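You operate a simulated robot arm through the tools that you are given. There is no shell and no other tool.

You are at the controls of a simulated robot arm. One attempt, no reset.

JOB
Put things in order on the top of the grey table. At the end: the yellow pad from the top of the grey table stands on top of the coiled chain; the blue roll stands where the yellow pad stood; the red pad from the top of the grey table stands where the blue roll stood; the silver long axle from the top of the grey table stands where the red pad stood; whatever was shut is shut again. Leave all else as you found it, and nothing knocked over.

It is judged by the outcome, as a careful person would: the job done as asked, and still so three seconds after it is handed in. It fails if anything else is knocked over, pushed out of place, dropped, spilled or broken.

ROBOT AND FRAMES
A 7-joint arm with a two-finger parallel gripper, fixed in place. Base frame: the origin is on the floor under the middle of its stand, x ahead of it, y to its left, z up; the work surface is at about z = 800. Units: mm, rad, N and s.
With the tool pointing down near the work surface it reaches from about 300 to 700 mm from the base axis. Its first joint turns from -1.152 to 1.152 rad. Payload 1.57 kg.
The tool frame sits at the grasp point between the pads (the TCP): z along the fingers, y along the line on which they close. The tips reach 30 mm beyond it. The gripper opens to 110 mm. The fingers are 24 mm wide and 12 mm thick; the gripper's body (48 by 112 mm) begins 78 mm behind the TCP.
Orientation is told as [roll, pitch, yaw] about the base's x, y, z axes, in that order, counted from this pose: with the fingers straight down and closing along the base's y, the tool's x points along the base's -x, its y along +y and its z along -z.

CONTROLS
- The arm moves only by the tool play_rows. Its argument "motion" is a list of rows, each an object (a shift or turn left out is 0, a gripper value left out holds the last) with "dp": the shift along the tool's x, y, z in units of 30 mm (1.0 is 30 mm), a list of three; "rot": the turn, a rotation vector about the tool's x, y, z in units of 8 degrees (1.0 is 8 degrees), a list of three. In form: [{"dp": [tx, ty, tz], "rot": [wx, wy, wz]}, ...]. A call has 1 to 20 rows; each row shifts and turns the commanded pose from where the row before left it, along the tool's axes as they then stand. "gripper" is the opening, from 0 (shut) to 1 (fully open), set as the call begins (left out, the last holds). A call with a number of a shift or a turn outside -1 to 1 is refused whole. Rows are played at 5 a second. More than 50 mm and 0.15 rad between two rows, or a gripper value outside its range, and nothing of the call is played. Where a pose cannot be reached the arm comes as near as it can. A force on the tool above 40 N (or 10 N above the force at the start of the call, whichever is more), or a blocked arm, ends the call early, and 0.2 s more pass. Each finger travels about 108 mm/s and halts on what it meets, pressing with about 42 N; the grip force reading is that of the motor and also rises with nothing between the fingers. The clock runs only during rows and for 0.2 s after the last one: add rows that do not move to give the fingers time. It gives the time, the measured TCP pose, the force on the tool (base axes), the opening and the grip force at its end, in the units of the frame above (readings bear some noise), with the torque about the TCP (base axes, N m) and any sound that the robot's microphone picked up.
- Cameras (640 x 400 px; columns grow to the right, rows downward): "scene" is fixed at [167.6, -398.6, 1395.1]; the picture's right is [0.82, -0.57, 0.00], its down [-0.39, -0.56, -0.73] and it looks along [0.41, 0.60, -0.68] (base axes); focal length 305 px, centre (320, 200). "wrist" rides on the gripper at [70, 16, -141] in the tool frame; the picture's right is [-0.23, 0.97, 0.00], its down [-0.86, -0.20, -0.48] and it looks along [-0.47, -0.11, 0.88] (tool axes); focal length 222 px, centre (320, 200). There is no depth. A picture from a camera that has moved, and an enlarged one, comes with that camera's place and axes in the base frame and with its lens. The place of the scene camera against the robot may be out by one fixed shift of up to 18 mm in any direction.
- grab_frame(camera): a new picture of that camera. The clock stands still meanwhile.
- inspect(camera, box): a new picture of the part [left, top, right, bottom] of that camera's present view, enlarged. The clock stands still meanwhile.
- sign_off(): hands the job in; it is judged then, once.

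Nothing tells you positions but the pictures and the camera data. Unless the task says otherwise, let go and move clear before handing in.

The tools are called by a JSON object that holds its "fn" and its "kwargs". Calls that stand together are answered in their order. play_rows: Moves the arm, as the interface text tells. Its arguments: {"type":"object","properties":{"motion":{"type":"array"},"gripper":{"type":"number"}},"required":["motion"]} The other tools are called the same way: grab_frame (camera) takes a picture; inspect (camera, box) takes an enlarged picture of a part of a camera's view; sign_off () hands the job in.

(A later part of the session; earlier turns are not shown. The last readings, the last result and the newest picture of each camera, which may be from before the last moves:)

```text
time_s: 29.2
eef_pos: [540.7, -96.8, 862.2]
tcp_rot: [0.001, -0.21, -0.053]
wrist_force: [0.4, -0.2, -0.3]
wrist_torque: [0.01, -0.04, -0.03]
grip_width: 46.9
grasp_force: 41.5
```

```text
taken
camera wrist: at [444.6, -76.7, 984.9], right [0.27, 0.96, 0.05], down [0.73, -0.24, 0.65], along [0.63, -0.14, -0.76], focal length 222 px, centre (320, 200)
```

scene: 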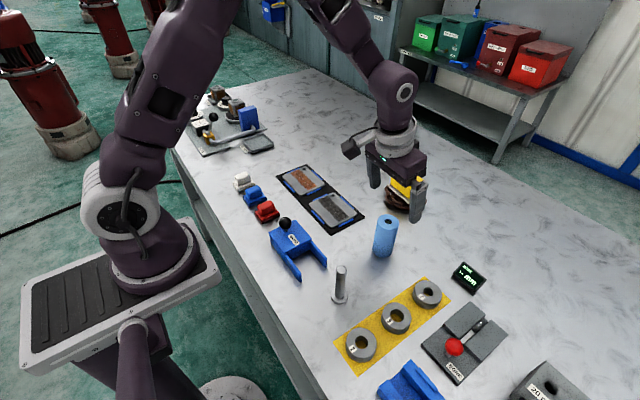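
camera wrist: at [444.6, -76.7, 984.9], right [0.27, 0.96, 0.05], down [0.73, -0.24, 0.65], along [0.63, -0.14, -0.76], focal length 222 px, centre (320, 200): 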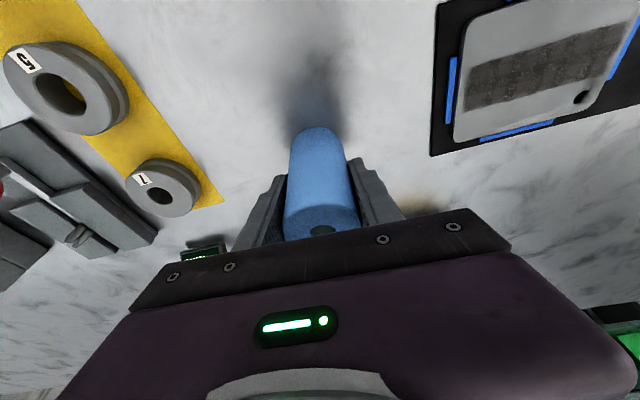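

Firm grip at 47 mm. I'm lifting gently.

{"fn": "play_rows", "kwargs": {"motion": [{"dp": [-0.035, 0, -0.163]}, {"dp": [-0.035, 0, -0.163]}, {"dp": [-0.139, 0, -0.652]}, {"dp": [-0.173, 0, -0.815]}, {"dp": [-0.173, 0, -0.815]}, {"dp": [0, 0, 0]}], "gripper": 0.25}}

{"fn": "inspect", "kwargs": {"camera": "scene", "box": [340, 130, 450, 270]}}

{"fn": "grab_frame", "kwargs": {"camera": "wrist"}}

```text
time_s: 30.6
eef_pos: [539.3, -99.3, 941.4]
tcp_rot: [0.002, -0.208, -0.053]
wrist_force: [0.5, 0.7, -2.2]
wrist_torque: [0.03, -0.04, -0.01]
grip_width: 46.8
grasp_force: 41.9
```

```text
2.86 times, centred on (395, 200) of scene
camera zoom: at [167.6, -398.7, 1395.1], right [0.82, -0.57, 0.0], down [-0.39, -0.56, -0.73], along [0.41, 0.6, -0.68], focal length 872 px, centre (106, 200)
```

zoom: 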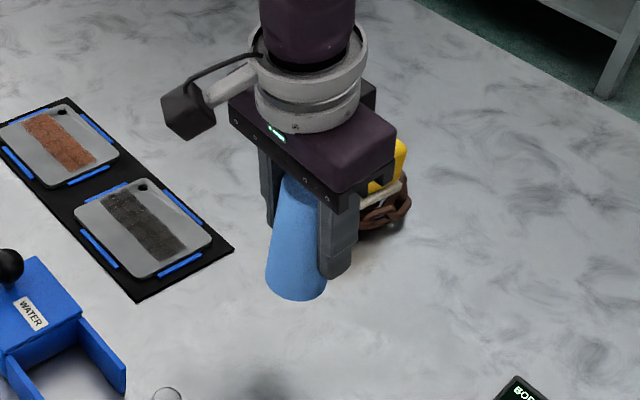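

```text
taken
camera wrist: at [443.7, -77.7, 1064.5], right [0.27, 0.96, 0.05], down [0.73, -0.24, 0.65], along [0.63, -0.14, -0.76], focal length 222 px, centre (320, 200)
```

wrist: 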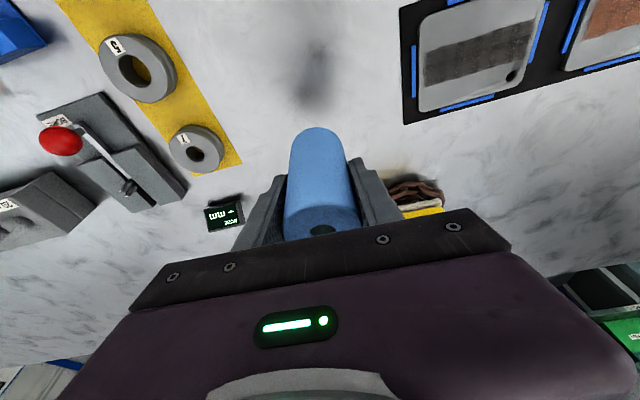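

The roll hangs vertical. I'm carrying it to the yellow pad's old spot at (661, 201).

{"fn": "play_rows", "kwargs": {"motion": [{"dp": [-0.291, 0.85, 0.062]}, {"dp": [-0.291, 0.85, 0.062]}, {"dp": [-0.291, 0.85, 0.062]}, {"dp": [-0.291, 0.85, 0.062]}, {"dp": [-0.291, 0.85, 0.062]}, {"dp": [-0.291, 0.85, 0.062]}, {"dp": [-0.291, 0.85, 0.062]}, {"dp": [-0.291, 0.85, 0.062]}, {"dp": [-0.291, 0.85, 0.062]}, {"dp": [-0.291, 0.85, 0.062]}, {"dp": [-0.291, 0.85, 0.062]}, {"dp": [-0.291, 0.85, 0.062]}, {"dp": [0, 0, 0]}, {"dp": [0, 0, 0]}], "gripper": 0.25}}

{"fn": "grab_frame", "kwargs": {"camera": "wrist"}}

{"fn": "grab_frame", "kwargs": {"camera": "scene"}}

```text
time_s: 33.6
eef_pos: [661.5, 203.9, 939.5]
tcp_rot: [0.0, -0.209, -0.051]
wrist_force: [-0.4, 0.8, -0.5]
wrist_torque: [-0.03, 0.0, -0.02]
grip_width: 46.9
grasp_force: 42.2
```

```text
taken
camera wrist: at [566.1, 224.2, 1063.0], right [0.27, 0.96, 0.05], down [0.73, -0.24, 0.65], along [0.63, -0.14, -0.76], focal length 222 px, centre (320, 200)
```

wrist: 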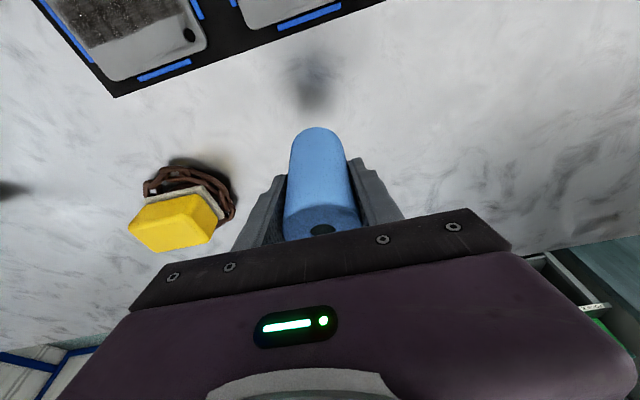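

```text
taken
```

scene: 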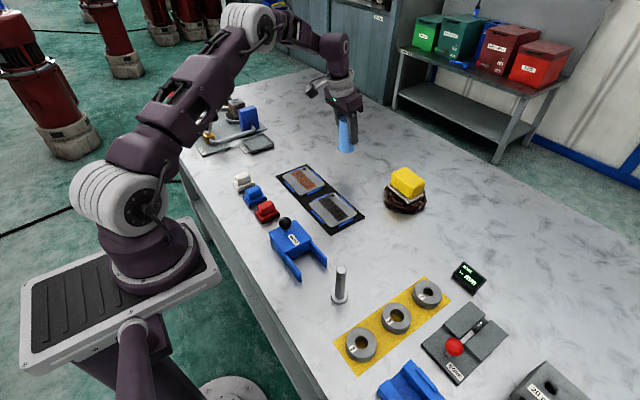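

{"fn": "play_rows", "kwargs": {"motion": [{"dp": [0.166, -0.017, 0.782]}, {"dp": [0.166, -0.017, 0.782]}, {"dp": [0.166, -0.017, 0.782]}, {"dp": [0, 0, 0]}], "gripper": 0.25}}

{"fn": "play_rows", "kwargs": {"motion": [{"dp": [0.0104, 0, 0.049]}, {"dp": [0.0104, 0, 0.049]}, {"dp": [0, 0, 0]}], "gripper": 0.25}}

```text
time_s: 34.6
eef_pos: [661.2, 201.0, 866.3]
tcp_rot: [-0.001, -0.209, -0.05]
wrist_force: [0.1, -0.5, -0.8]
wrist_torque: [-0.01, -0.04, 0.04]
grip_width: 46.9
grasp_force: 41.6
```

```text
time_s: 35.4
eef_pos: [661.2, 199.0, 864.4]
tcp_rot: [0.002, -0.209, -0.052]
wrist_force: [0.2, 0.4, -1.0]
wrist_torque: [0.0, 0.02, 0.03]
grip_width: 47.1
grasp_force: 42.0
```

{"fn": "play_rows", "kwargs": {"motion": [{"dp": [0.007, 0.01, 0.0326]}, {"dp": [0.0035, 0, 0.0163]}, {"dp": [0, 0, 0]}], "gripper": 0.25}}

```text
time_s: 36.2
eef_pos: [661.6, 200.7, 863.4]
tcp_rot: [0.001, -0.208, -0.05]
wrist_force: [-0.2, 0.9, -1.3]
wrist_torque: [0.03, 0.02, 0.01]
grip_width: 46.8
grasp_force: 42.0
```

{"fn": "play_rows", "kwargs": {"motion": [{"dp": [0.0035, 0, 0.0163]}, {"dp": [0.0035, 0, 0.0163]}, {"dp": [0, 0, 0]}], "gripper": 0.25}}

{"fn": "inspect", "kwargs": {"camera": "scene", "box": [300, 80, 400, 190]}}

```text
time_s: 37.0
eef_pos: [661.3, 201.1, 862.3]
tcp_rot: [-0.001, -0.208, -0.052]
wrist_force: [0.4, -0.5, -0.6]
wrist_torque: [0.01, -0.04, -0.01]
grip_width: 46.6
grasp_force: 41.4
```

```text
3.64 times, centred on (350, 135) of scene
camera zoom: at [167.6, -398.7, 1395.1], right [0.82, -0.57, 0.0], down [-0.39, -0.56, -0.73], along [0.41, 0.6, -0.68], focal length 1110 px, centre (211, 436)
```

zoom: 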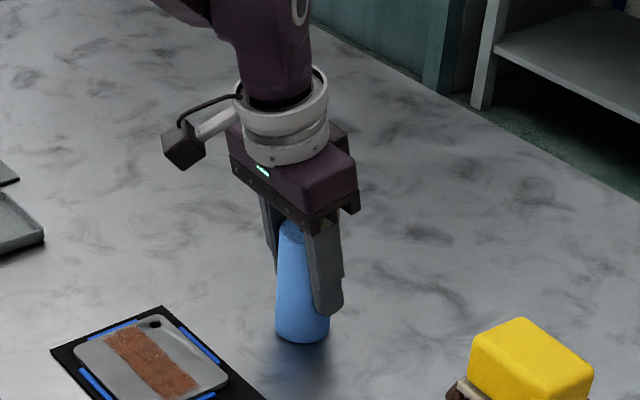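

{"fn": "play_rows", "kwargs": {"motion": [{"dp": [0.0035, 0, 0.0163]}, {"dp": [0.0035, 0, 0.0163]}, {"dp": [0, 0, 0]}], "gripper": 0.25}}

```text
time_s: 37.8
eef_pos: [661.7, 199.9, 863.3]
tcp_rot: [0.002, -0.211, -0.051]
wrist_force: [-3.9, -0.2, 15.6]
wrist_torque: [-0.08, 0.3, -0.18]
grip_width: 46.8
grasp_force: 42.2
```

The roll has touched the table at about 16 N. I'll ease off a hair and release.

{"fn": "play_rows", "kwargs": {"motion": [{"dp": [-0.0024, 0, -0.0114]}, {"dp": [0, 0, 0]}], "gripper": 0.25}}

{"fn": "play_rows", "kwargs": {"motion": [{"dp": [0, 0, 0]}, {"dp": [0, 0, 0]}, {"dp": [0, 0, 0]}, {"dp": [0, 0, 0]}], "gripper": 1}}

{"fn": "grab_frame", "kwargs": {"camera": "wrist"}}

{"fn": "inspect", "kwargs": {"camera": "scene", "box": [300, 80, 400, 190]}}

```text
time_s: 38.4
eef_pos: [661.8, 200.9, 862.1]
tcp_rot: [-0.001, -0.211, -0.051]
wrist_force: [0.8, 0.5, 12.7]
wrist_torque: [-0.06, -0.07, -0.07]
grip_width: 46.6
grasp_force: 41.9
```

```text
time_s: 39.4
eef_pos: [661.2, 200.1, 860.9]
tcp_rot: [0.001, -0.209, -0.051]
wrist_force: [0.0, 0.5, 0.7]
wrist_torque: [-0.02, 0.02, 0.02]
grip_width: 110.2
grasp_force: 0.0
```

```text
taken
camera wrist: at [565.9, 221.7, 984.9], right [0.27, 0.96, 0.05], down [0.73, -0.24, 0.65], along [0.63, -0.14, -0.76], focal length 222 px, centre (320, 200)
```

wrist: 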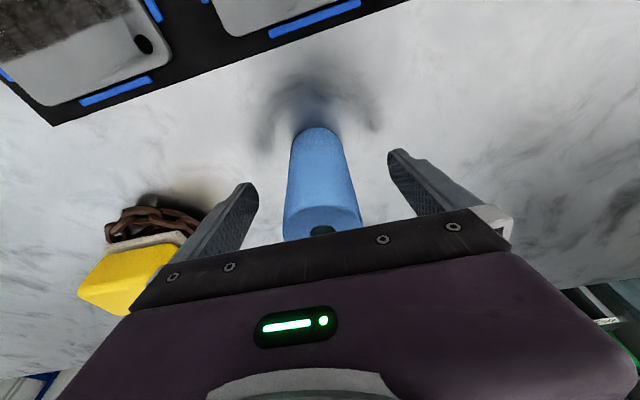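

```text
3.64 times, centred on (350, 135) of scene
camera zoom: at [167.6, -398.6, 1395.1], right [0.82, -0.57, 0.0], down [-0.39, -0.56, -0.73], along [0.41, 0.6, -0.68], focal length 1110 px, centre (211, 436)
```

zoom: 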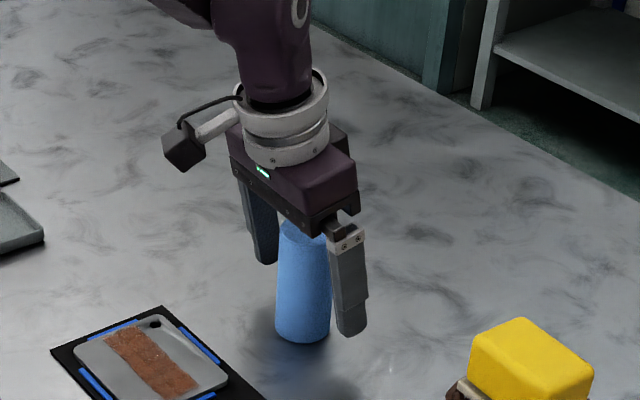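

The roll stands upright at the new spot. I'm rising straight up, then straightening the tool.

{"fn": "play_rows", "kwargs": {"motion": [{"dp": [-0.104, 0, -0.489]}, {"dp": [-0.2, 0, -0.945]}, {"dp": [-0.2, 0, -0.945]}, {"dp": [-0.2, 0, -0.945]}, {"dp": [-0.173, 0, -0.815]}, {"dp": [0, 0, 0]}], "gripper": 1}}

{"fn": "grab_frame", "kwargs": {"camera": "wrist"}}

{"fn": "inspect", "kwargs": {"camera": "scene", "box": [300, 80, 440, 220]}}

```text
time_s: 40.8
eef_pos: [660.3, 199.9, 988.5]
tcp_rot: [-0.001, -0.21, -0.05]
wrist_force: [-0.2, 0.7, 0.0]
wrist_torque: [0.0, -0.01, -0.02]
grip_width: 110.1
grasp_force: 0.1
```

```text
taken
camera wrist: at [565.0, 220.8, 1112.3], right [0.27, 0.96, 0.05], down [0.73, -0.24, 0.65], along [0.63, -0.14, -0.76], focal length 222 px, centre (320, 200)
```

wrist: 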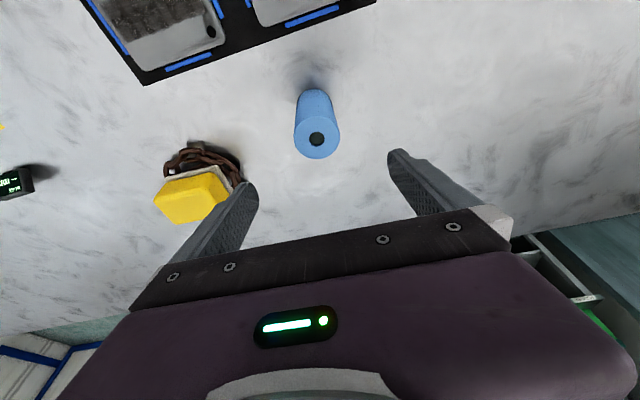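

```text
2.86 times, centred on (370, 150) of scene
camera zoom: at [167.6, -398.6, 1395.1], right [0.82, -0.57, 0.0], down [-0.39, -0.56, -0.73], along [0.41, 0.6, -0.68], focal length 872 px, centre (177, 343)
```

zoom: 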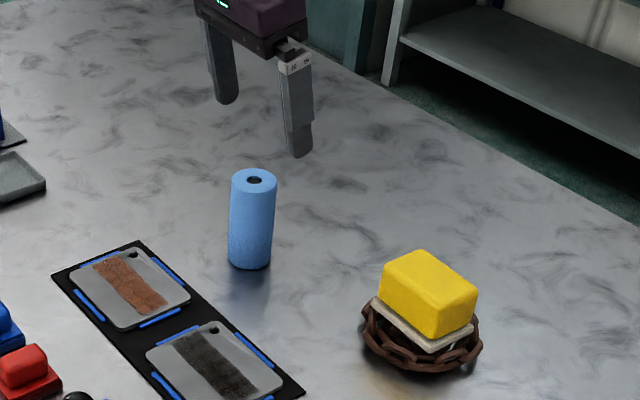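

The roll is upright and in place. I'm heading back toward the red pad and straightening the tool on the way.

{"fn": "play_rows", "kwargs": {"motion": [{"dp": [0.88, -0.17, -0.187]}, {"dp": [0.88, -0.17, -0.187]}, {"dp": [0.88, -0.17, -0.187]}, {"dp": [0.88, -0.17, -0.187]}, {"dp": [0.88, -0.17, -0.187]}, {"rot": [0, 0.75, 0]}, {"rot": [0, 0.75, 0]}, {"rot": [0, 0, -0.36]}, {"dp": [0, 0, 0]}], "gripper": 1}}

```text
time_s: 42.8
eef_pos: [523.8, 182.4, 989.4]
tcp_rot: [0.0, 0.001, -0.001]
wrist_force: [-0.3, 0.6, -0.2]
wrist_torque: [0.01, 0.0, 0.01]
grip_width: 110.2
grasp_force: 0.2
```

{"fn": "play_rows", "kwargs": {"motion": [{"dp": [0.877, -0.124, 0]}, {"dp": [0.877, -0.124, 0]}, {"dp": [0.877, -0.124, 0]}, {"dp": [0.877, -0.124, 0]}, {"dp": [0.877, -0.124, 0]}, {"dp": [0.877, -0.124, 0]}, {"dp": [0, 0, 0]}], "gripper": 0.55}}

{"fn": "grab_frame", "kwargs": {"camera": "wrist"}}

{"fn": "inspect", "kwargs": {"camera": "wrist", "box": [260, 80, 380, 180]}}

{"fn": "grab_frame", "kwargs": {"camera": "scene"}}

```text
time_s: 44.4
eef_pos: [365.1, 158.6, 989.7]
tcp_rot: [0.0, 0.001, 0.0]
wrist_force: [0.0, 0.4, -0.3]
wrist_torque: [-0.01, -0.04, 0.0]
grip_width: 60.6
grasp_force: 0.0
```

```text
taken
camera wrist: at [297.2, 174.5, 1129.8], right [0.23, 0.97, 0.0], down [0.86, -0.2, 0.48], along [0.47, -0.11, -0.88], focal length 222 px, centre (320, 200)
```

wrist: 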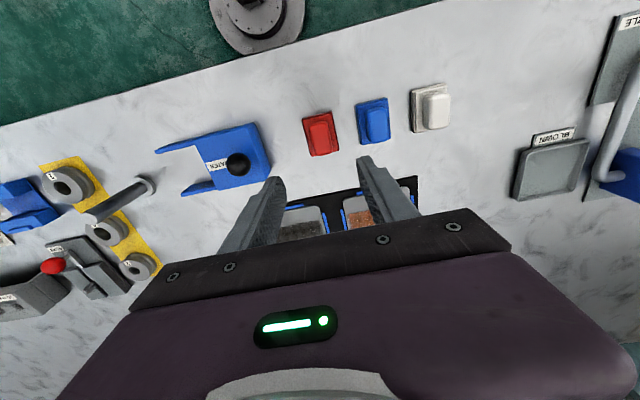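

```text
4.00 times, centred on (320, 130) of wrist
camera zoom: at [297.2, 174.5, 1129.8], right [0.23, 0.97, 0.0], down [0.86, -0.2, 0.48], along [0.47, -0.11, -0.88], focal length 888 px, centre (320, 480)
```

zoom: 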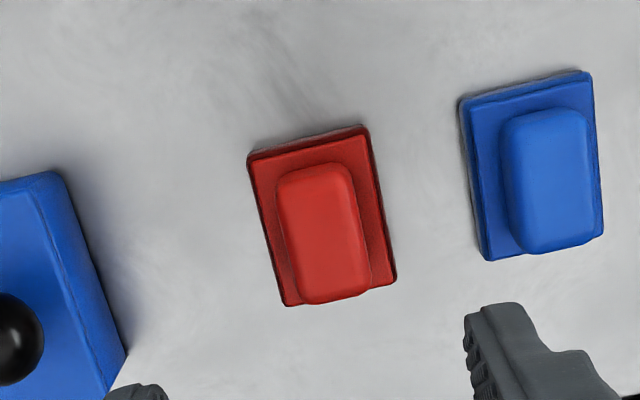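

```text
taken
```

scene: 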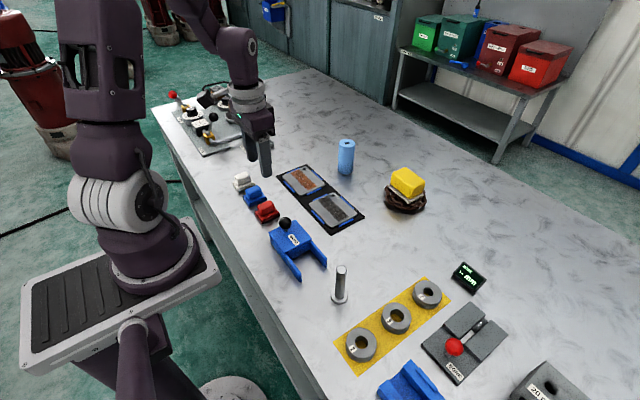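

{"fn": "inspect", "kwargs": {"camera": "scene", "box": [235, 175, 295, 235]}}

{"fn": "inspect", "kwargs": {"camera": "wrist", "box": [295, 100, 345, 165]}}

```text
6.67 times, centred on (265, 205) of scene
camera zoom: at [167.6, -398.7, 1395.1], right [0.82, -0.57, 0.0], down [-0.39, -0.56, -0.73], along [0.41, 0.6, -0.68], focal length 2035 px, centre (687, 167)
```

zoom: 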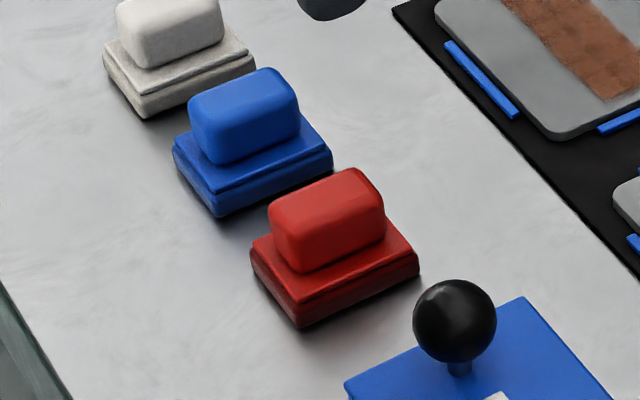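

```text
6.15 times, centred on (320, 132) of wrist
camera zoom: at [297.2, 174.5, 1129.8], right [0.23, 0.97, 0.0], down [0.86, -0.2, 0.48], along [0.47, -0.11, -0.88], focal length 1367 px, centre (320, 615)
```

zoom: 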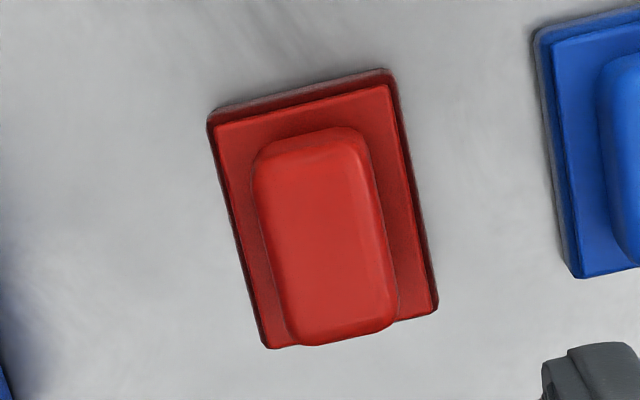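

The red pad's upper block is centred at about (366, 160), roughly 25 mm wide, with its top near z = 840. I'm descending with the fingers part-open so the blue pad beside it stays clear.

{"fn": "play_rows", "kwargs": {"motion": [{"dp": [0, 0.01, 0.95]}, {"dp": [0, 0.01, 0.95]}, {"dp": [0, 0.01, 0.95]}, {"dp": [0, 0.01, 0.95]}, {"dp": [0, 0, 0]}], "gripper": 0.55}}

{"fn": "grab_frame", "kwargs": {"camera": "wrist"}}

{"fn": "inspect", "kwargs": {"camera": "scene", "box": [215, 130, 315, 240]}}

```text
time_s: 45.6
eef_pos: [367.7, 160.6, 875.4]
tcp_rot: [0.001, 0.001, 0.002]
wrist_force: [0.4, 0.5, -0.1]
wrist_torque: [0.0, -0.02, 0.03]
grip_width: 60.3
grasp_force: 0.1
```

```text
taken
camera wrist: at [298.8, 177.2, 1016.6], right [0.23, 0.97, 0.0], down [0.86, -0.2, 0.48], along [0.47, -0.11, -0.88], focal length 222 px, centre (320, 200)
```

wrist: 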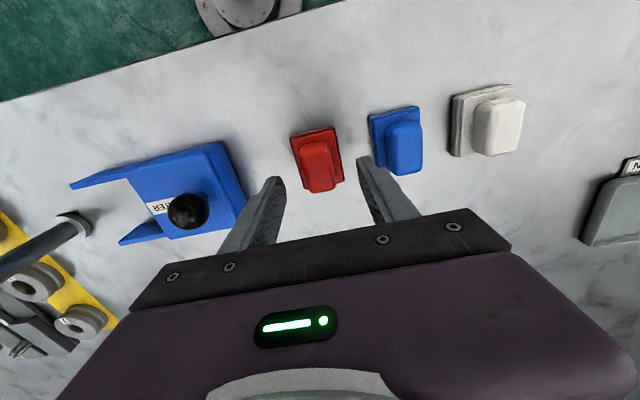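

```text
3.64 times, centred on (265, 185) of scene
camera zoom: at [167.6, -398.6, 1395.1], right [0.82, -0.57, 0.0], down [-0.39, -0.56, -0.73], along [0.41, 0.6, -0.68], focal length 1110 px, centre (520, 254)
```

zoom: 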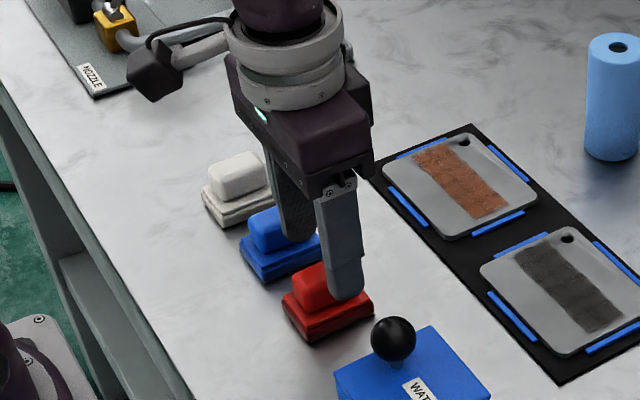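

{"fn": "play_rows", "kwargs": {"motion": [{"dp": [0, 0, 0.47]}, {"dp": [0, 0, 0.47]}, {"dp": [0, 0, 0]}], "gripper": 0.55}}

{"fn": "inspect", "kwargs": {"camera": "wrist", "box": [240, 110, 440, 240]}}

{"fn": "inspect", "kwargs": {"camera": "scene", "box": [230, 160, 300, 240]}}

```text
time_s: 46.4
eef_pos: [368.4, 160.9, 847.5]
tcp_rot: [0.001, 0.0, 0.001]
wrist_force: [-0.6, -0.4, 0.3]
wrist_torque: [-0.03, 0.01, -0.01]
grip_width: 60.4
grasp_force: 0.0
```

```text
3.08 times, centred on (340, 175) of wrist
camera zoom: at [299.4, 176.8, 987.5], right [0.23, 0.97, 0.0], down [0.85, -0.2, 0.48], along [0.47, -0.11, -0.88], focal length 684 px, centre (258, 277)
```

zoom: 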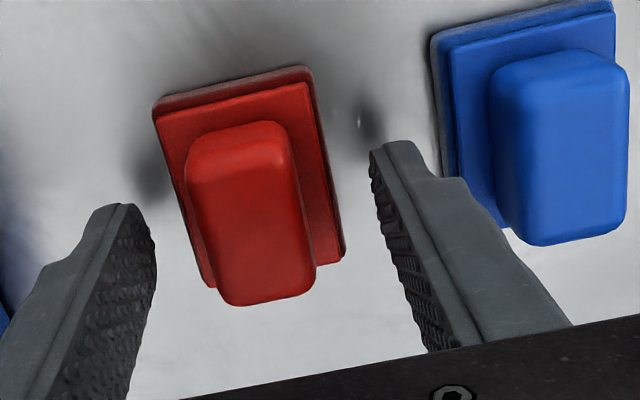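

```text
5.00 times, centred on (265, 200) of scene
camera zoom: at [167.6, -398.6, 1395.1], right [0.82, -0.57, 0.0], down [-0.39, -0.56, -0.73], along [0.41, 0.6, -0.68], focal length 1527 px, centre (595, 200)
```

zoom: 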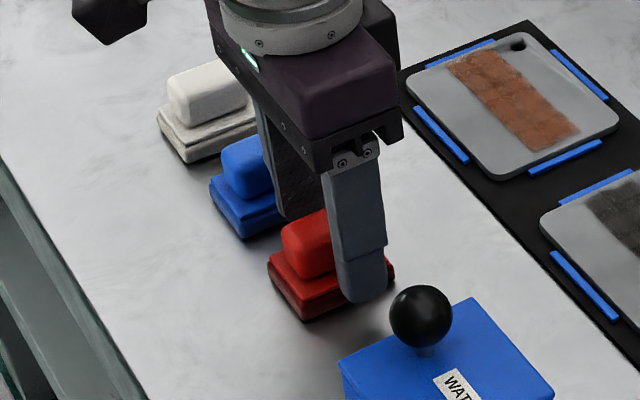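

The fingers straddle the red block, clear of the blue pad. I'm closing.

{"fn": "play_rows", "kwargs": {"motion": [{"dp": [0, 0, 0]}, {"dp": [0, 0, 0]}, {"dp": [0, 0, 0]}, {"dp": [0, 0, 0]}], "gripper": 0.1}}

{"fn": "inspect", "kwargs": {"camera": "wrist", "box": [240, 110, 440, 240]}}

```text
time_s: 47.4
eef_pos: [368.2, 161.0, 847.7]
tcp_rot: [0.0, -0.001, 0.001]
wrist_force: [-0.2, -0.1, 0.1]
wrist_torque: [0.0, -0.02, -0.02]
grip_width: 24.9
grasp_force: 36.4
```

```text
3.08 times, centred on (340, 175) of wrist
camera zoom: at [299.4, 176.8, 987.7], right [0.23, 0.97, 0.0], down [0.86, -0.2, 0.48], along [0.47, -0.11, -0.88], focal length 684 px, centre (258, 277)
```

zoom: 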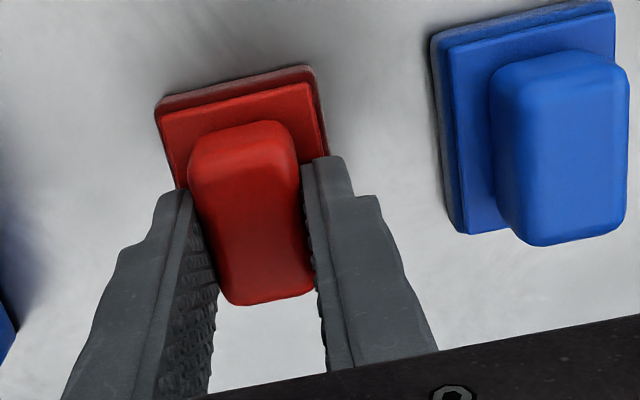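

The block is gripped at 25 mm. I'm lifting.

{"fn": "play_rows", "kwargs": {"motion": [{"dp": [0, 0, -0.1]}, {"dp": [0, 0, -0.2]}, {"dp": [0, 0, -0.7]}, {"dp": [0, 0, -1]}, {"dp": [0, 0, -1]}, {"dp": [0, 0, -1]}, {"dp": [0, 0, 0]}], "gripper": 0.1}}

{"fn": "grab_frame", "kwargs": {"camera": "wrist"}}

{"fn": "inspect", "kwargs": {"camera": "scene", "box": [215, 100, 325, 240]}}

```text
time_s: 49.0
eef_pos: [365.8, 162.6, 966.2]
tcp_rot: [0.0, 0.001, 0.0]
wrist_force: [0.0, 0.0, -0.1]
wrist_torque: [0.02, -0.01, 0.01]
grip_width: 24.5
grasp_force: 36.4
```

```text
taken
camera wrist: at [297.2, 177.9, 1107.6], right [0.23, 0.97, 0.0], down [0.86, -0.2, 0.48], along [0.47, -0.11, -0.88], focal length 222 px, centre (320, 200)
```

wrist: 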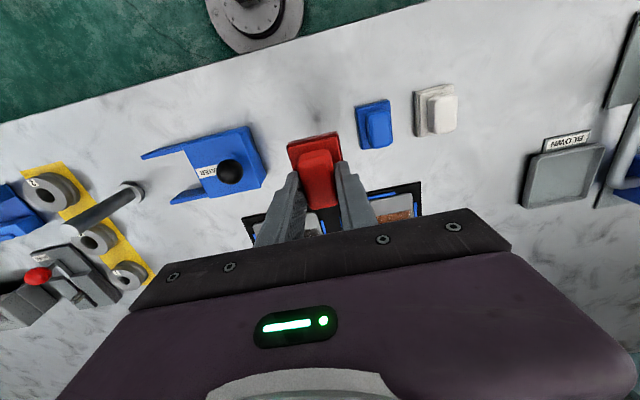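

```text
2.86 times, centred on (270, 170) of scene
camera zoom: at [167.6, -398.7, 1395.1], right [0.82, -0.57, 0.0], down [-0.39, -0.56, -0.73], along [0.41, 0.6, -0.68], focal length 872 px, centre (463, 286)
```

zoom: 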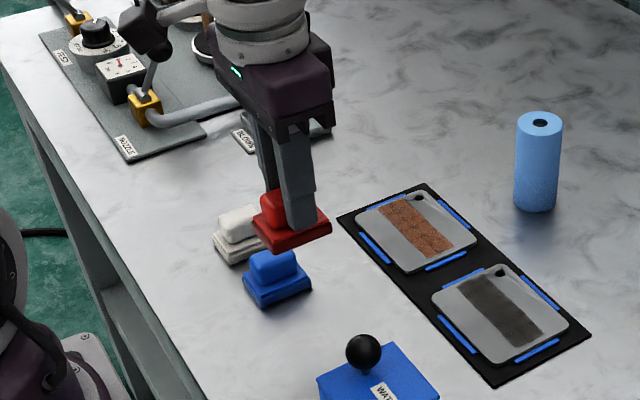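

The red pad is held level. I'm carrying it to the roll's old spot near (539, -98).

{"fn": "play_rows", "kwargs": {"motion": [{"dp": [-0.584, -0.867, 0]}, {"dp": [-0.584, -0.867, 0]}, {"dp": [-0.584, -0.867, 0]}, {"dp": [-0.584, -0.867, 0]}, {"dp": [-0.584, -0.867, 0]}, {"dp": [-0.584, -0.867, 0]}, {"dp": [-0.584, -0.867, 0]}, {"dp": [-0.584, -0.867, 0]}, {"dp": [-0.584, -0.867, 0]}, {"dp": [-0.584, -0.867, 0]}, {"dp": [0, 0, 0]}, {"dp": [0, 0, 0]}], "gripper": 0.1}}

{"fn": "grab_frame", "kwargs": {"camera": "wrist"}}

{"fn": "grab_frame", "kwargs": {"camera": "scene"}}

```text
time_s: 51.6
eef_pos: [543.3, -98.4, 965.4]
tcp_rot: [0.001, 0.0, 0.001]
wrist_force: [0.1, -0.3, -0.6]
wrist_torque: [-0.01, 0.01, -0.02]
grip_width: 24.8
grasp_force: 36.1
```

```text
taken
camera wrist: at [474.7, -82.5, 1107.3], right [0.23, 0.97, 0.0], down [0.86, -0.2, 0.48], along [0.47, -0.11, -0.88], focal length 222 px, centre (320, 200)
```

wrist: 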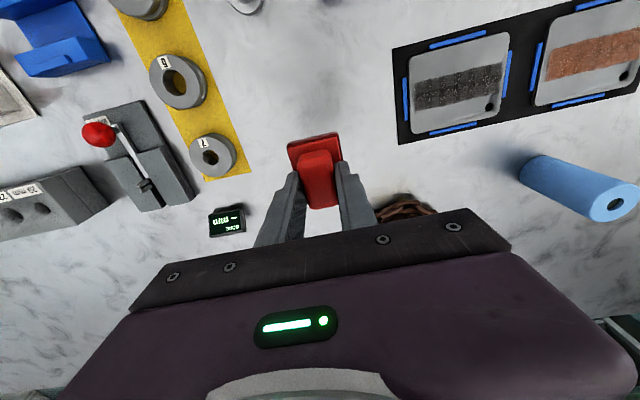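

```text
taken
```

scene: 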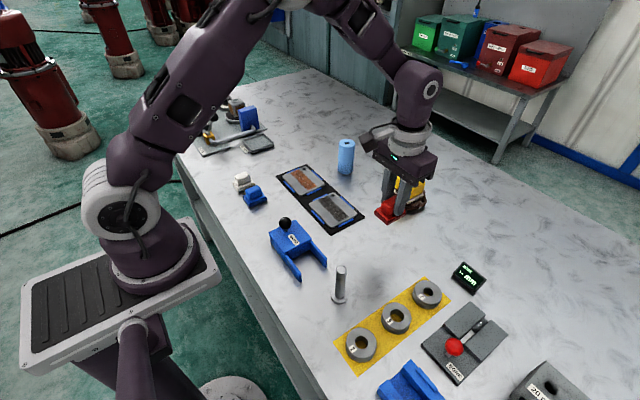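

{"fn": "play_rows", "kwargs": {"motion": [{"dp": [0.018, 0, 0.9]}, {"dp": [0.018, 0, 0.9]}, {"dp": [0.018, 0, 0.9]}, {"dp": [0.018, 0, 0.9]}, {"dp": [0, 0, 0]}], "gripper": 0.1}}

{"fn": "play_rows", "kwargs": {"motion": [{"dp": [0, 0, 0.07]}, {"dp": [0, 0, 0.07]}, {"dp": [0, 0, 0]}], "gripper": 0.1}}

```text
time_s: 52.8
eef_pos: [540.2, -100.4, 856.4]
tcp_rot: [-0.002, -0.001, 0.0]
wrist_force: [-0.2, 0.5, -1.0]
wrist_torque: [-0.02, 0.0, 0.03]
grip_width: 24.9
grasp_force: 36.3
```

```text
time_s: 53.6
eef_pos: [541.0, -98.7, 853.7]
tcp_rot: [0.0, 0.002, 0.0]
wrist_force: [-0.9, -0.4, -0.2]
wrist_torque: [0.02, 0.0, -0.03]
grip_width: 25.1
grasp_force: 37.0
```

{"fn": "play_rows", "kwargs": {"motion": [{"dp": [0, 0, 0.05]}, {"dp": [0, 0, 0.05]}, {"dp": [0, 0, 0]}], "gripper": 0.1}}

{"fn": "inspect", "kwargs": {"camera": "scene", "box": [350, 190, 430, 270]}}

```text
time_s: 54.4
eef_pos: [540.5, -99.1, 850.7]
tcp_rot: [0.001, 0.0, -0.001]
wrist_force: [1.2, -0.3, -0.4]
wrist_torque: [0.0, 0.02, 0.01]
grip_width: 25.0
grasp_force: 36.0
```

```text
5.00 times, centred on (390, 230) of scene
camera zoom: at [167.6, -398.6, 1395.1], right [0.82, -0.57, 0.0], down [-0.39, -0.56, -0.73], along [0.41, 0.6, -0.68], focal length 1527 px, centre (-30, 50)
```

zoom: 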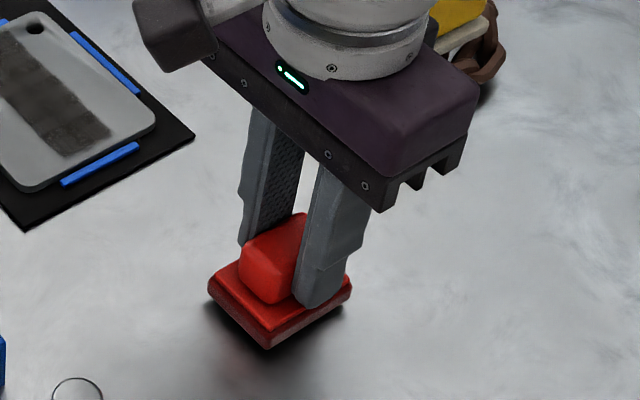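

{"fn": "play_rows", "kwargs": {"motion": [{"dp": [0, 0, 0.033]}, {"dp": [0, 0, 0.033]}, {"dp": [0, 0, 0]}], "gripper": 0.1}}

```text
time_s: 55.2
eef_pos: [540.5, -99.1, 847.9]
tcp_rot: [0.0, 0.001, 0.0]
wrist_force: [-0.3, 0.4, -0.1]
wrist_torque: [-0.02, 0.0, 0.01]
grip_width: 24.8
grasp_force: 36.1
```

{"fn": "play_rows", "kwargs": {"motion": [{"dp": [0, 0, 0.02]}, {"dp": [0, 0, 0.013]}, {"dp": [0, 0, 0]}], "gripper": 0.1}}

```text
time_s: 56.0
eef_pos: [540.3, -99.8, 848.5]
tcp_rot: [-0.001, -0.001, 0.001]
wrist_force: [0.5, -0.6, -0.8]
wrist_torque: [0.0, 0.02, 0.01]
grip_width: 24.8
grasp_force: 36.4
```

{"fn": "play_rows", "kwargs": {"motion": [{"dp": [0, 0, 0.017]}, {"dp": [0, 0, 0.017]}, {"dp": [0, 0, 0]}], "gripper": 0.1}}

```text
time_s: 56.8
eef_pos: [540.7, -99.6, 847.5]
tcp_rot: [0.0, 0.0, 0.001]
wrist_force: [0.4, 0.2, -1.1]
wrist_torque: [-0.03, -0.01, -0.01]
grip_width: 24.9
grasp_force: 36.4
```

{"fn": "play_rows", "kwargs": {"motion": [{"dp": [0, 0, 0.017]}, {"dp": [0, 0, 0.017]}, {"dp": [0, 0, 0]}], "gripper": 0.1}}

```text
time_s: 57.6
eef_pos: [539.6, -100.0, 847.0]
tcp_rot: [0.0, 0.001, -0.001]
wrist_force: [-5.6, 3.6, 19.3]
wrist_torque: [0.14, 0.32, 0.01]
grip_width: 24.9
grasp_force: 36.5
```

The red pad has touched down. I'm easing off slightly and releasing.

{"fn": "play_rows", "kwargs": {"motion": [{"dp": [0, 0, -0.015]}, {"dp": [0, 0, 0]}], "gripper": 0.1}}

{"fn": "play_rows", "kwargs": {"motion": [{"dp": [0, 0, 0]}, {"dp": [0, 0, 0]}, {"dp": [0, 0, 0]}], "gripper": 0.6}}

{"fn": "grab_frame", "kwargs": {"camera": "wrist"}}

{"fn": "inspect", "kwargs": {"camera": "scene", "box": [350, 190, 430, 270]}}

```text
time_s: 58.2
eef_pos: [539.9, -98.7, 847.0]
tcp_rot: [0.0, -0.002, 0.0]
wrist_force: [-2.8, 2.1, 13.7]
wrist_torque: [0.04, 0.15, 0.02]
grip_width: 24.9
grasp_force: 36.8
```

```text
time_s: 59.0
eef_pos: [539.6, -98.4, 847.3]
tcp_rot: [0.001, 0.001, 0.0]
wrist_force: [0.5, 0.4, -0.5]
wrist_torque: [0.0, -0.04, 0.01]
grip_width: 66.0
grasp_force: 0.1
```

```text
taken
camera wrist: at [471.7, -83.1, 987.2], right [0.23, 0.97, 0.0], down [0.86, -0.2, 0.48], along [0.47, -0.11, -0.88], focal length 222 px, centre (320, 200)
```

wrist: 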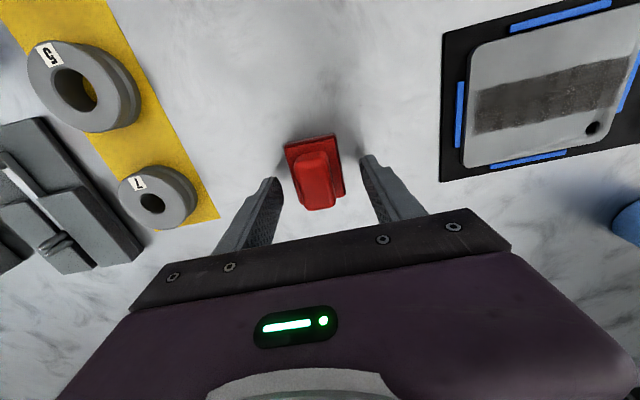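

```text
5.00 times, centred on (390, 230) of scene
camera zoom: at [167.6, -398.6, 1395.1], right [0.82, -0.57, 0.0], down [-0.39, -0.56, -0.73], along [0.41, 0.6, -0.68], focal length 1527 px, centre (-30, 50)
```

zoom: 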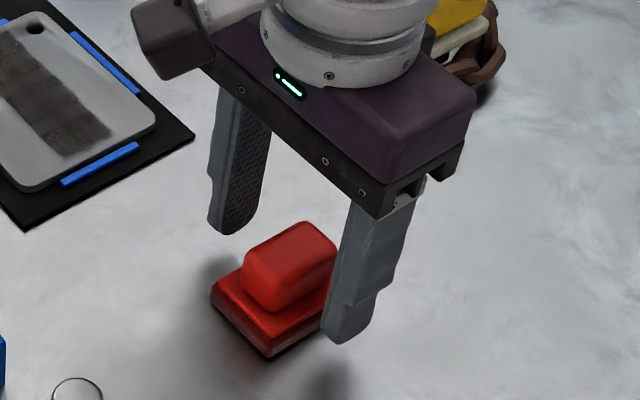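

Released and flat. I'm rising straight up and checking the placement.

{"fn": "play_rows", "kwargs": {"motion": [{"dp": [0, 0, -0.3]}, {"dp": [0, 0, -1]}, {"dp": [0, 0, -1]}, {"dp": [0, 0, -1]}, {"dp": [0, 0, -1]}, {"dp": [0, 0, -1]}, {"dp": [0, 0, 0]}], "gripper": 0.6}}

{"fn": "inspect", "kwargs": {"camera": "wrist", "box": [270, 100, 370, 180]}}

{"fn": "inspect", "kwargs": {"camera": "scene", "box": [355, 200, 415, 270]}}

```text
time_s: 60.6
eef_pos: [540.1, -99.9, 1005.4]
tcp_rot: [-0.002, 0.001, 0.0]
wrist_force: [0.0, -1.2, -0.6]
wrist_torque: [0.0, 0.05, 0.0]
grip_width: 66.4
grasp_force: 0.2
```

```text
5.00 times, centred on (320, 140) of wrist
camera zoom: at [471.7, -82.9, 1146.4], right [0.23, 0.97, 0.0], down [0.86, -0.2, 0.48], along [0.47, -0.11, -0.88], focal length 1111 px, centre (320, 500)
```

zoom: 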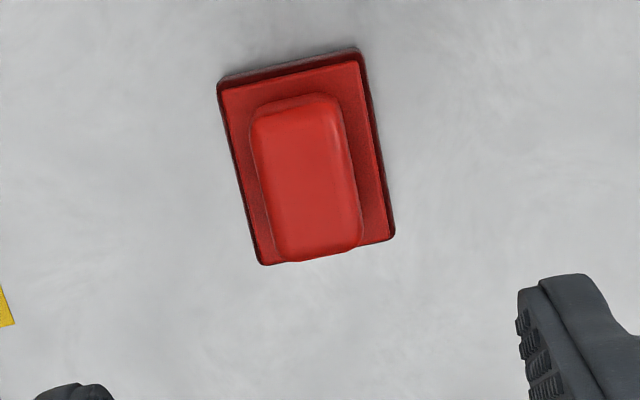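

```text
5.71 times, centred on (385, 235) of scene
camera zoom: at [167.6, -398.6, 1395.1], right [0.82, -0.57, 0.0], down [-0.39, -0.56, -0.73], along [0.41, 0.6, -0.68], focal length 1745 px, centre (-51, 0)
```

zoom: 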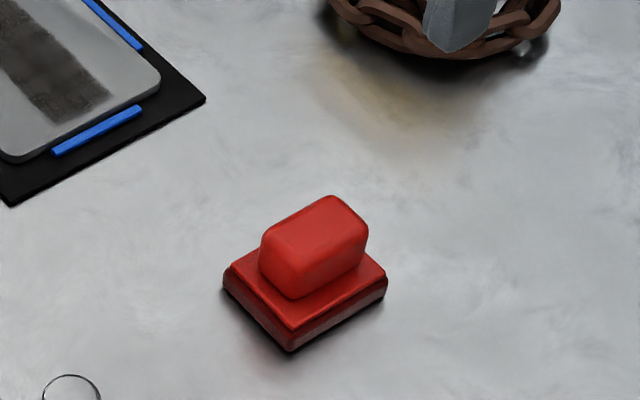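

The red pad stands within a few mm of the roll's old spot. Next is the silver axle near (377, -147): I'm moving above it.

{"fn": "play_rows", "kwargs": {"motion": [{"dp": [0.9, -0.263, 0]}, {"dp": [0.9, -0.263, 0]}, {"dp": [0.9, -0.263, 0]}, {"dp": [0.9, -0.263, 0]}, {"dp": [0.9, -0.263, 0]}, {"dp": [0.9, -0.263, 0]}, {"dp": [0, 0, 0]}], "gripper": 0.6}}

{"fn": "grab_frame", "kwargs": {"camera": "wrist"}}

{"fn": "inspect", "kwargs": {"camera": "wrist", "box": [260, 80, 380, 180]}}

{"fn": "grab_frame", "kwargs": {"camera": "scene"}}

```text
time_s: 62.2
eef_pos: [377.0, -145.7, 1007.3]
tcp_rot: [0.0, -0.001, 0.001]
wrist_force: [1.1, -0.8, -0.2]
wrist_torque: [-0.01, 0.01, 0.01]
grip_width: 66.0
grasp_force: 0.1
```

```text
taken
camera wrist: at [309.2, -129.8, 1147.2], right [0.23, 0.97, 0.0], down [0.86, -0.2, 0.48], along [0.47, -0.11, -0.88], focal length 222 px, centre (320, 200)
```

wrist: 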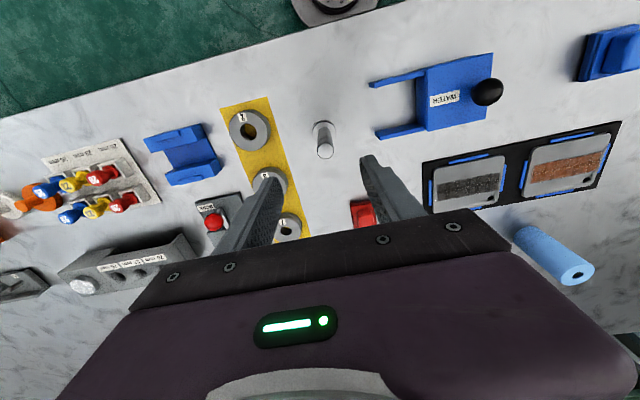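

```text
4.00 times, centred on (320, 130) of wrist
camera zoom: at [309.2, -129.8, 1147.2], right [0.23, 0.97, 0.0], down [0.86, -0.2, 0.48], along [0.47, -0.11, -0.88], focal length 888 px, centre (320, 480)
```

zoom: 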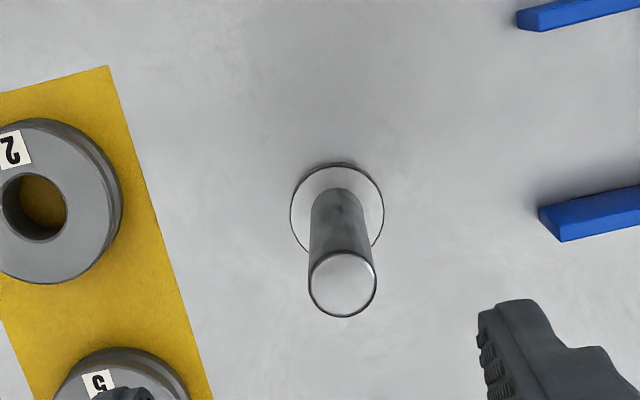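

```text
taken
```

scene: 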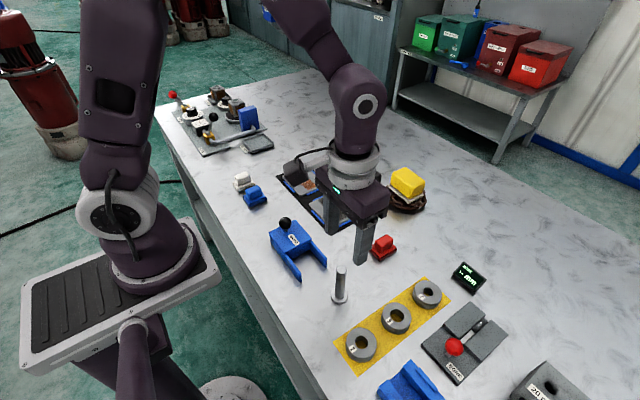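

The axle stands at about (379, -140), with an 18 mm shaft and its top near z = 906. I'm aligning and descending to grip the shaft above mid-height.

{"fn": "play_rows", "kwargs": {"motion": [{"dp": [0, 0.19, 0]}, {"dp": [0, 0, 0.8]}, {"dp": [0, 0, 0.8]}, {"dp": [0, 0, 0]}], "gripper": 0.6}}

{"fn": "grab_frame", "kwargs": {"camera": "wrist"}}

{"fn": "inspect", "kwargs": {"camera": "wrist", "box": [260, 100, 380, 200]}}

```text
time_s: 63.2
eef_pos: [377.1, -141.4, 957.6]
tcp_rot: [0.0, -0.001, 0.002]
wrist_force: [0.8, -0.1, 0.7]
wrist_torque: [-0.02, 0.0, -0.01]
grip_width: 66.0
grasp_force: 0.1
```

```text
taken
camera wrist: at [309.2, -125.4, 1099.0], right [0.23, 0.97, 0.0], down [0.86, -0.2, 0.48], along [0.47, -0.11, -0.88], focal length 222 px, centre (320, 200)
```

wrist: 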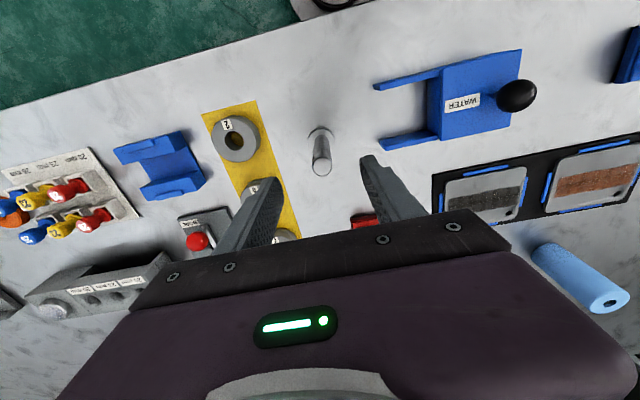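

```text
4.00 times, centred on (320, 150) of wrist
camera zoom: at [309.2, -125.4, 1099.0], right [0.23, 0.97, 0.0], down [0.86, -0.2, 0.48], along [0.47, -0.11, -0.88], focal length 888 px, centre (320, 400)
```

zoom: 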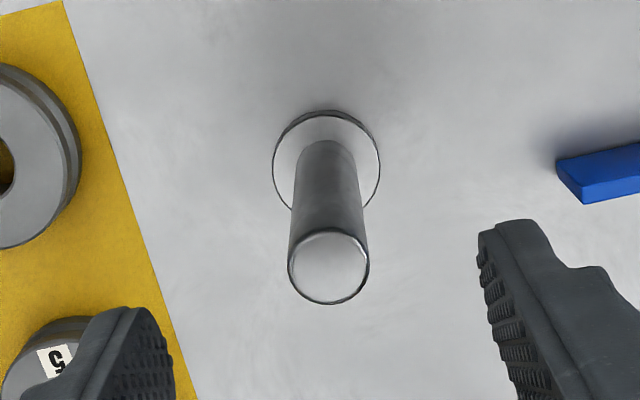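

{"fn": "play_rows", "kwargs": {"motion": [{"dp": [-0.01, 0.01, 0.797]}, {"dp": [-0.01, 0.01, 0.797]}, {"dp": [-0.01, 0.01, 0.797]}, {"dp": [-0.01, 0.01, 0.797]}, {"dp": [0, 0, 0]}], "gripper": 0.6}}

{"fn": "grab_frame", "kwargs": {"camera": "wrist"}}

{"fn": "inspect", "kwargs": {"camera": "scene", "box": [290, 180, 390, 310]}}

```text
time_s: 64.4
eef_pos: [377.8, -140.9, 860.4]
tcp_rot: [0.0, -0.001, 0.001]
wrist_force: [0.4, -0.8, 0.1]
wrist_torque: [-0.03, 0.0, 0.04]
grip_width: 66.1
grasp_force: 0.0
```

```text
taken
camera wrist: at [310.7, -124.6, 1001.9], right [0.23, 0.97, 0.0], down [0.86, -0.2, 0.48], along [0.47, -0.11, -0.88], focal length 222 px, centre (320, 200)
```

wrist: 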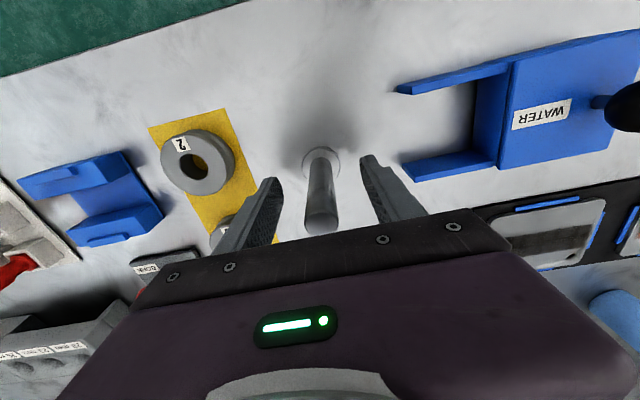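

```text
3.08 times, centred on (340, 245) of scene
camera zoom: at [167.6, -398.6, 1395.1], right [0.82, -0.57, 0.0], down [-0.39, -0.56, -0.73], along [0.41, 0.6, -0.68], focal length 939 px, centre (258, 62)
```

zoom: 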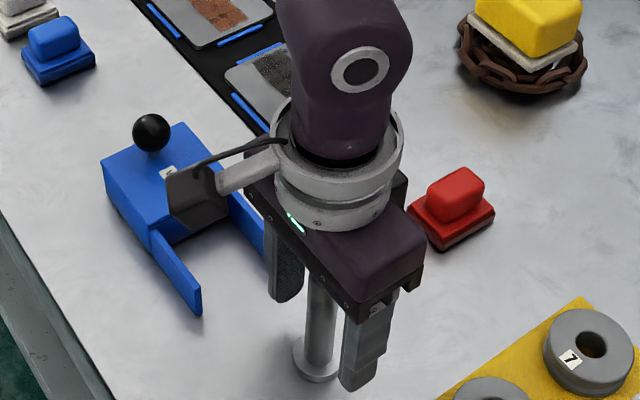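

{"fn": "play_rows", "kwargs": {"motion": [{"dp": [0, 0, 0]}, {"dp": [0, 0, 0]}, {"dp": [0, 0, 0]}, {"dp": [0, 0, 0]}, {"dp": [0, 0, 0]}], "gripper": 0.05}}

{"fn": "grab_frame", "kwargs": {"camera": "wrist"}}

```text
time_s: 65.6
eef_pos: [379.0, -140.7, 861.0]
tcp_rot: [-0.001, -0.001, 0.001]
wrist_force: [-0.8, -1.0, -0.5]
wrist_torque: [-0.06, 0.02, -0.02]
grip_width: 19.0
grasp_force: 33.5
```

```text
taken
camera wrist: at [310.7, -124.6, 1002.1], right [0.23, 0.97, 0.0], down [0.86, -0.2, 0.48], along [0.47, -0.11, -0.88], focal length 222 px, centre (320, 200)
```

wrist: 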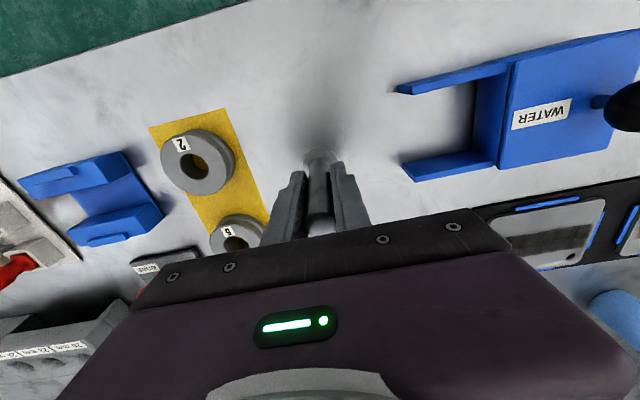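

The shaft is gripped at 19 mm. I'm lifting gently.

{"fn": "play_rows", "kwargs": {"motion": [{"dp": [0, 0, 0]}, {"dp": [0, 0, -0.1]}, {"dp": [0, 0, -0.2]}, {"dp": [0, 0, -0.7]}, {"dp": [0, 0, -1]}, {"dp": [0, 0, -1]}, {"dp": [0, 0, -1]}, {"dp": [0, 0, 0]}], "gripper": 0}}

{"fn": "grab_frame", "kwargs": {"camera": "wrist"}}

{"fn": "inspect", "kwargs": {"camera": "scene", "box": [250, 130, 400, 310]}}

```text
time_s: 67.4
eef_pos: [379.4, -141.0, 982.7]
tcp_rot: [0.0, -0.001, 0.001]
wrist_force: [0.1, -0.6, -3.0]
wrist_torque: [0.0, 0.0, 0.02]
grip_width: 19.4
grasp_force: 33.5
```

```text
taken
camera wrist: at [310.1, -124.1, 1124.5], right [0.23, 0.97, 0.0], down [0.86, -0.2, 0.48], along [0.47, -0.11, -0.88], focal length 222 px, centre (320, 200)
```

wrist: 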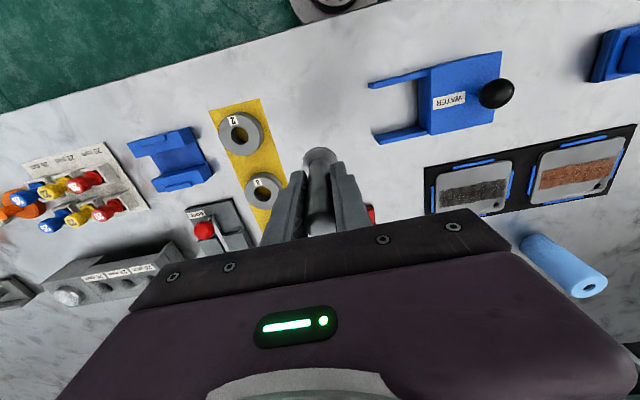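

```text
2.22 times, centred on (325, 220) of scene
camera zoom: at [167.6, -398.7, 1395.1], right [0.82, -0.57, 0.0], down [-0.39, -0.56, -0.73], along [0.41, 0.6, -0.68], focal length 678 px, centre (309, 156)
```

zoom: 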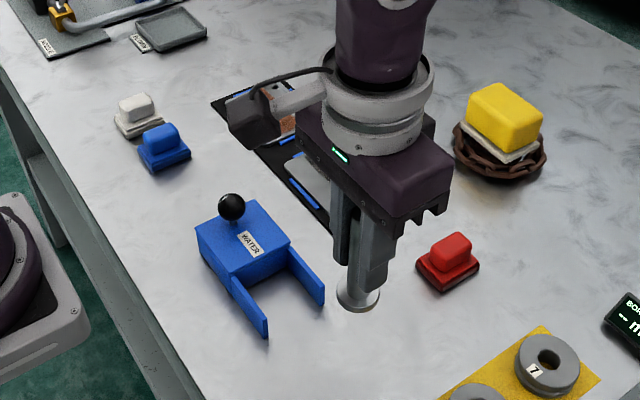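

The axle hangs straight. I'm carrying it over the WATER fixture at safe height to the red pad's old spot near (366, 160).

{"fn": "play_rows", "kwargs": {"motion": [{"dp": [0.037, 0.6, -0.3]}, {"dp": [0.037, 0.835, -0.2]}, {"dp": [0.037, 0.835, 0]}, {"dp": [0.037, 0.835, 0]}, {"dp": [0.037, 0.835, 0]}, {"dp": [0.037, 0.835, 0]}, {"dp": [0.037, 0.835, 0]}, {"dp": [0.037, 0.835, 0]}, {"dp": [0.037, 0.835, 0]}, {"dp": [0.037, 0.835, 0]}, {"dp": [0.037, 0.835, 0]}, {"dp": [0.037, 0.835, 0]}, {"dp": [0, 0.235, 0]}, {"dp": [0, 0, 0]}, {"dp": [0, 0, 0]}], "gripper": 0}}

{"fn": "grab_frame", "kwargs": {"camera": "wrist"}}

{"fn": "grab_frame", "kwargs": {"camera": "scene"}}

```text
time_s: 70.6
eef_pos: [363.8, 160.8, 995.6]
tcp_rot: [0.0, 0.001, 0.0]
wrist_force: [-0.6, -0.4, -4.1]
wrist_torque: [-0.04, -0.03, 0.01]
grip_width: 19.4
grasp_force: 33.0
```

```text
taken
camera wrist: at [296.5, 177.4, 1136.1], right [0.23, 0.97, 0.0], down [0.86, -0.2, 0.48], along [0.47, -0.11, -0.88], focal length 222 px, centre (320, 200)
```

wrist: 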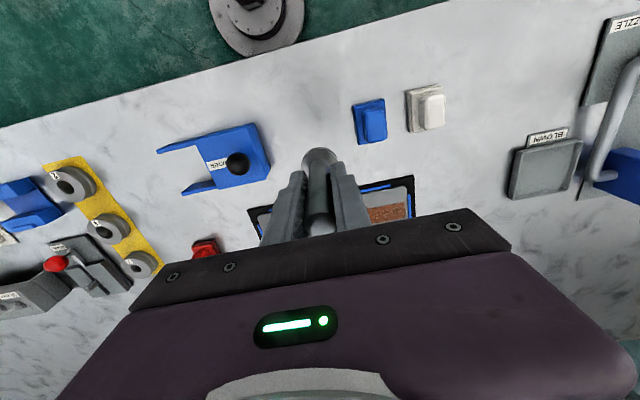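

```text
taken
```

scene: 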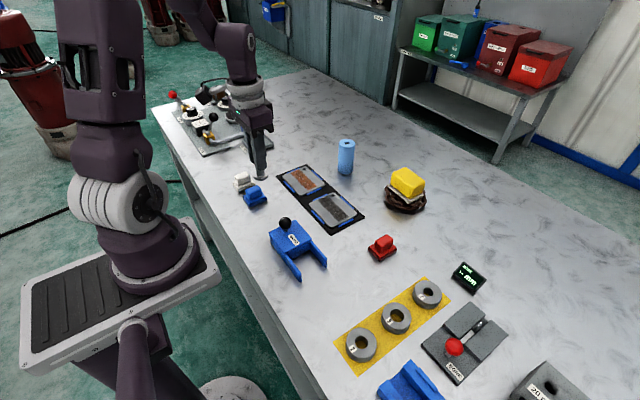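

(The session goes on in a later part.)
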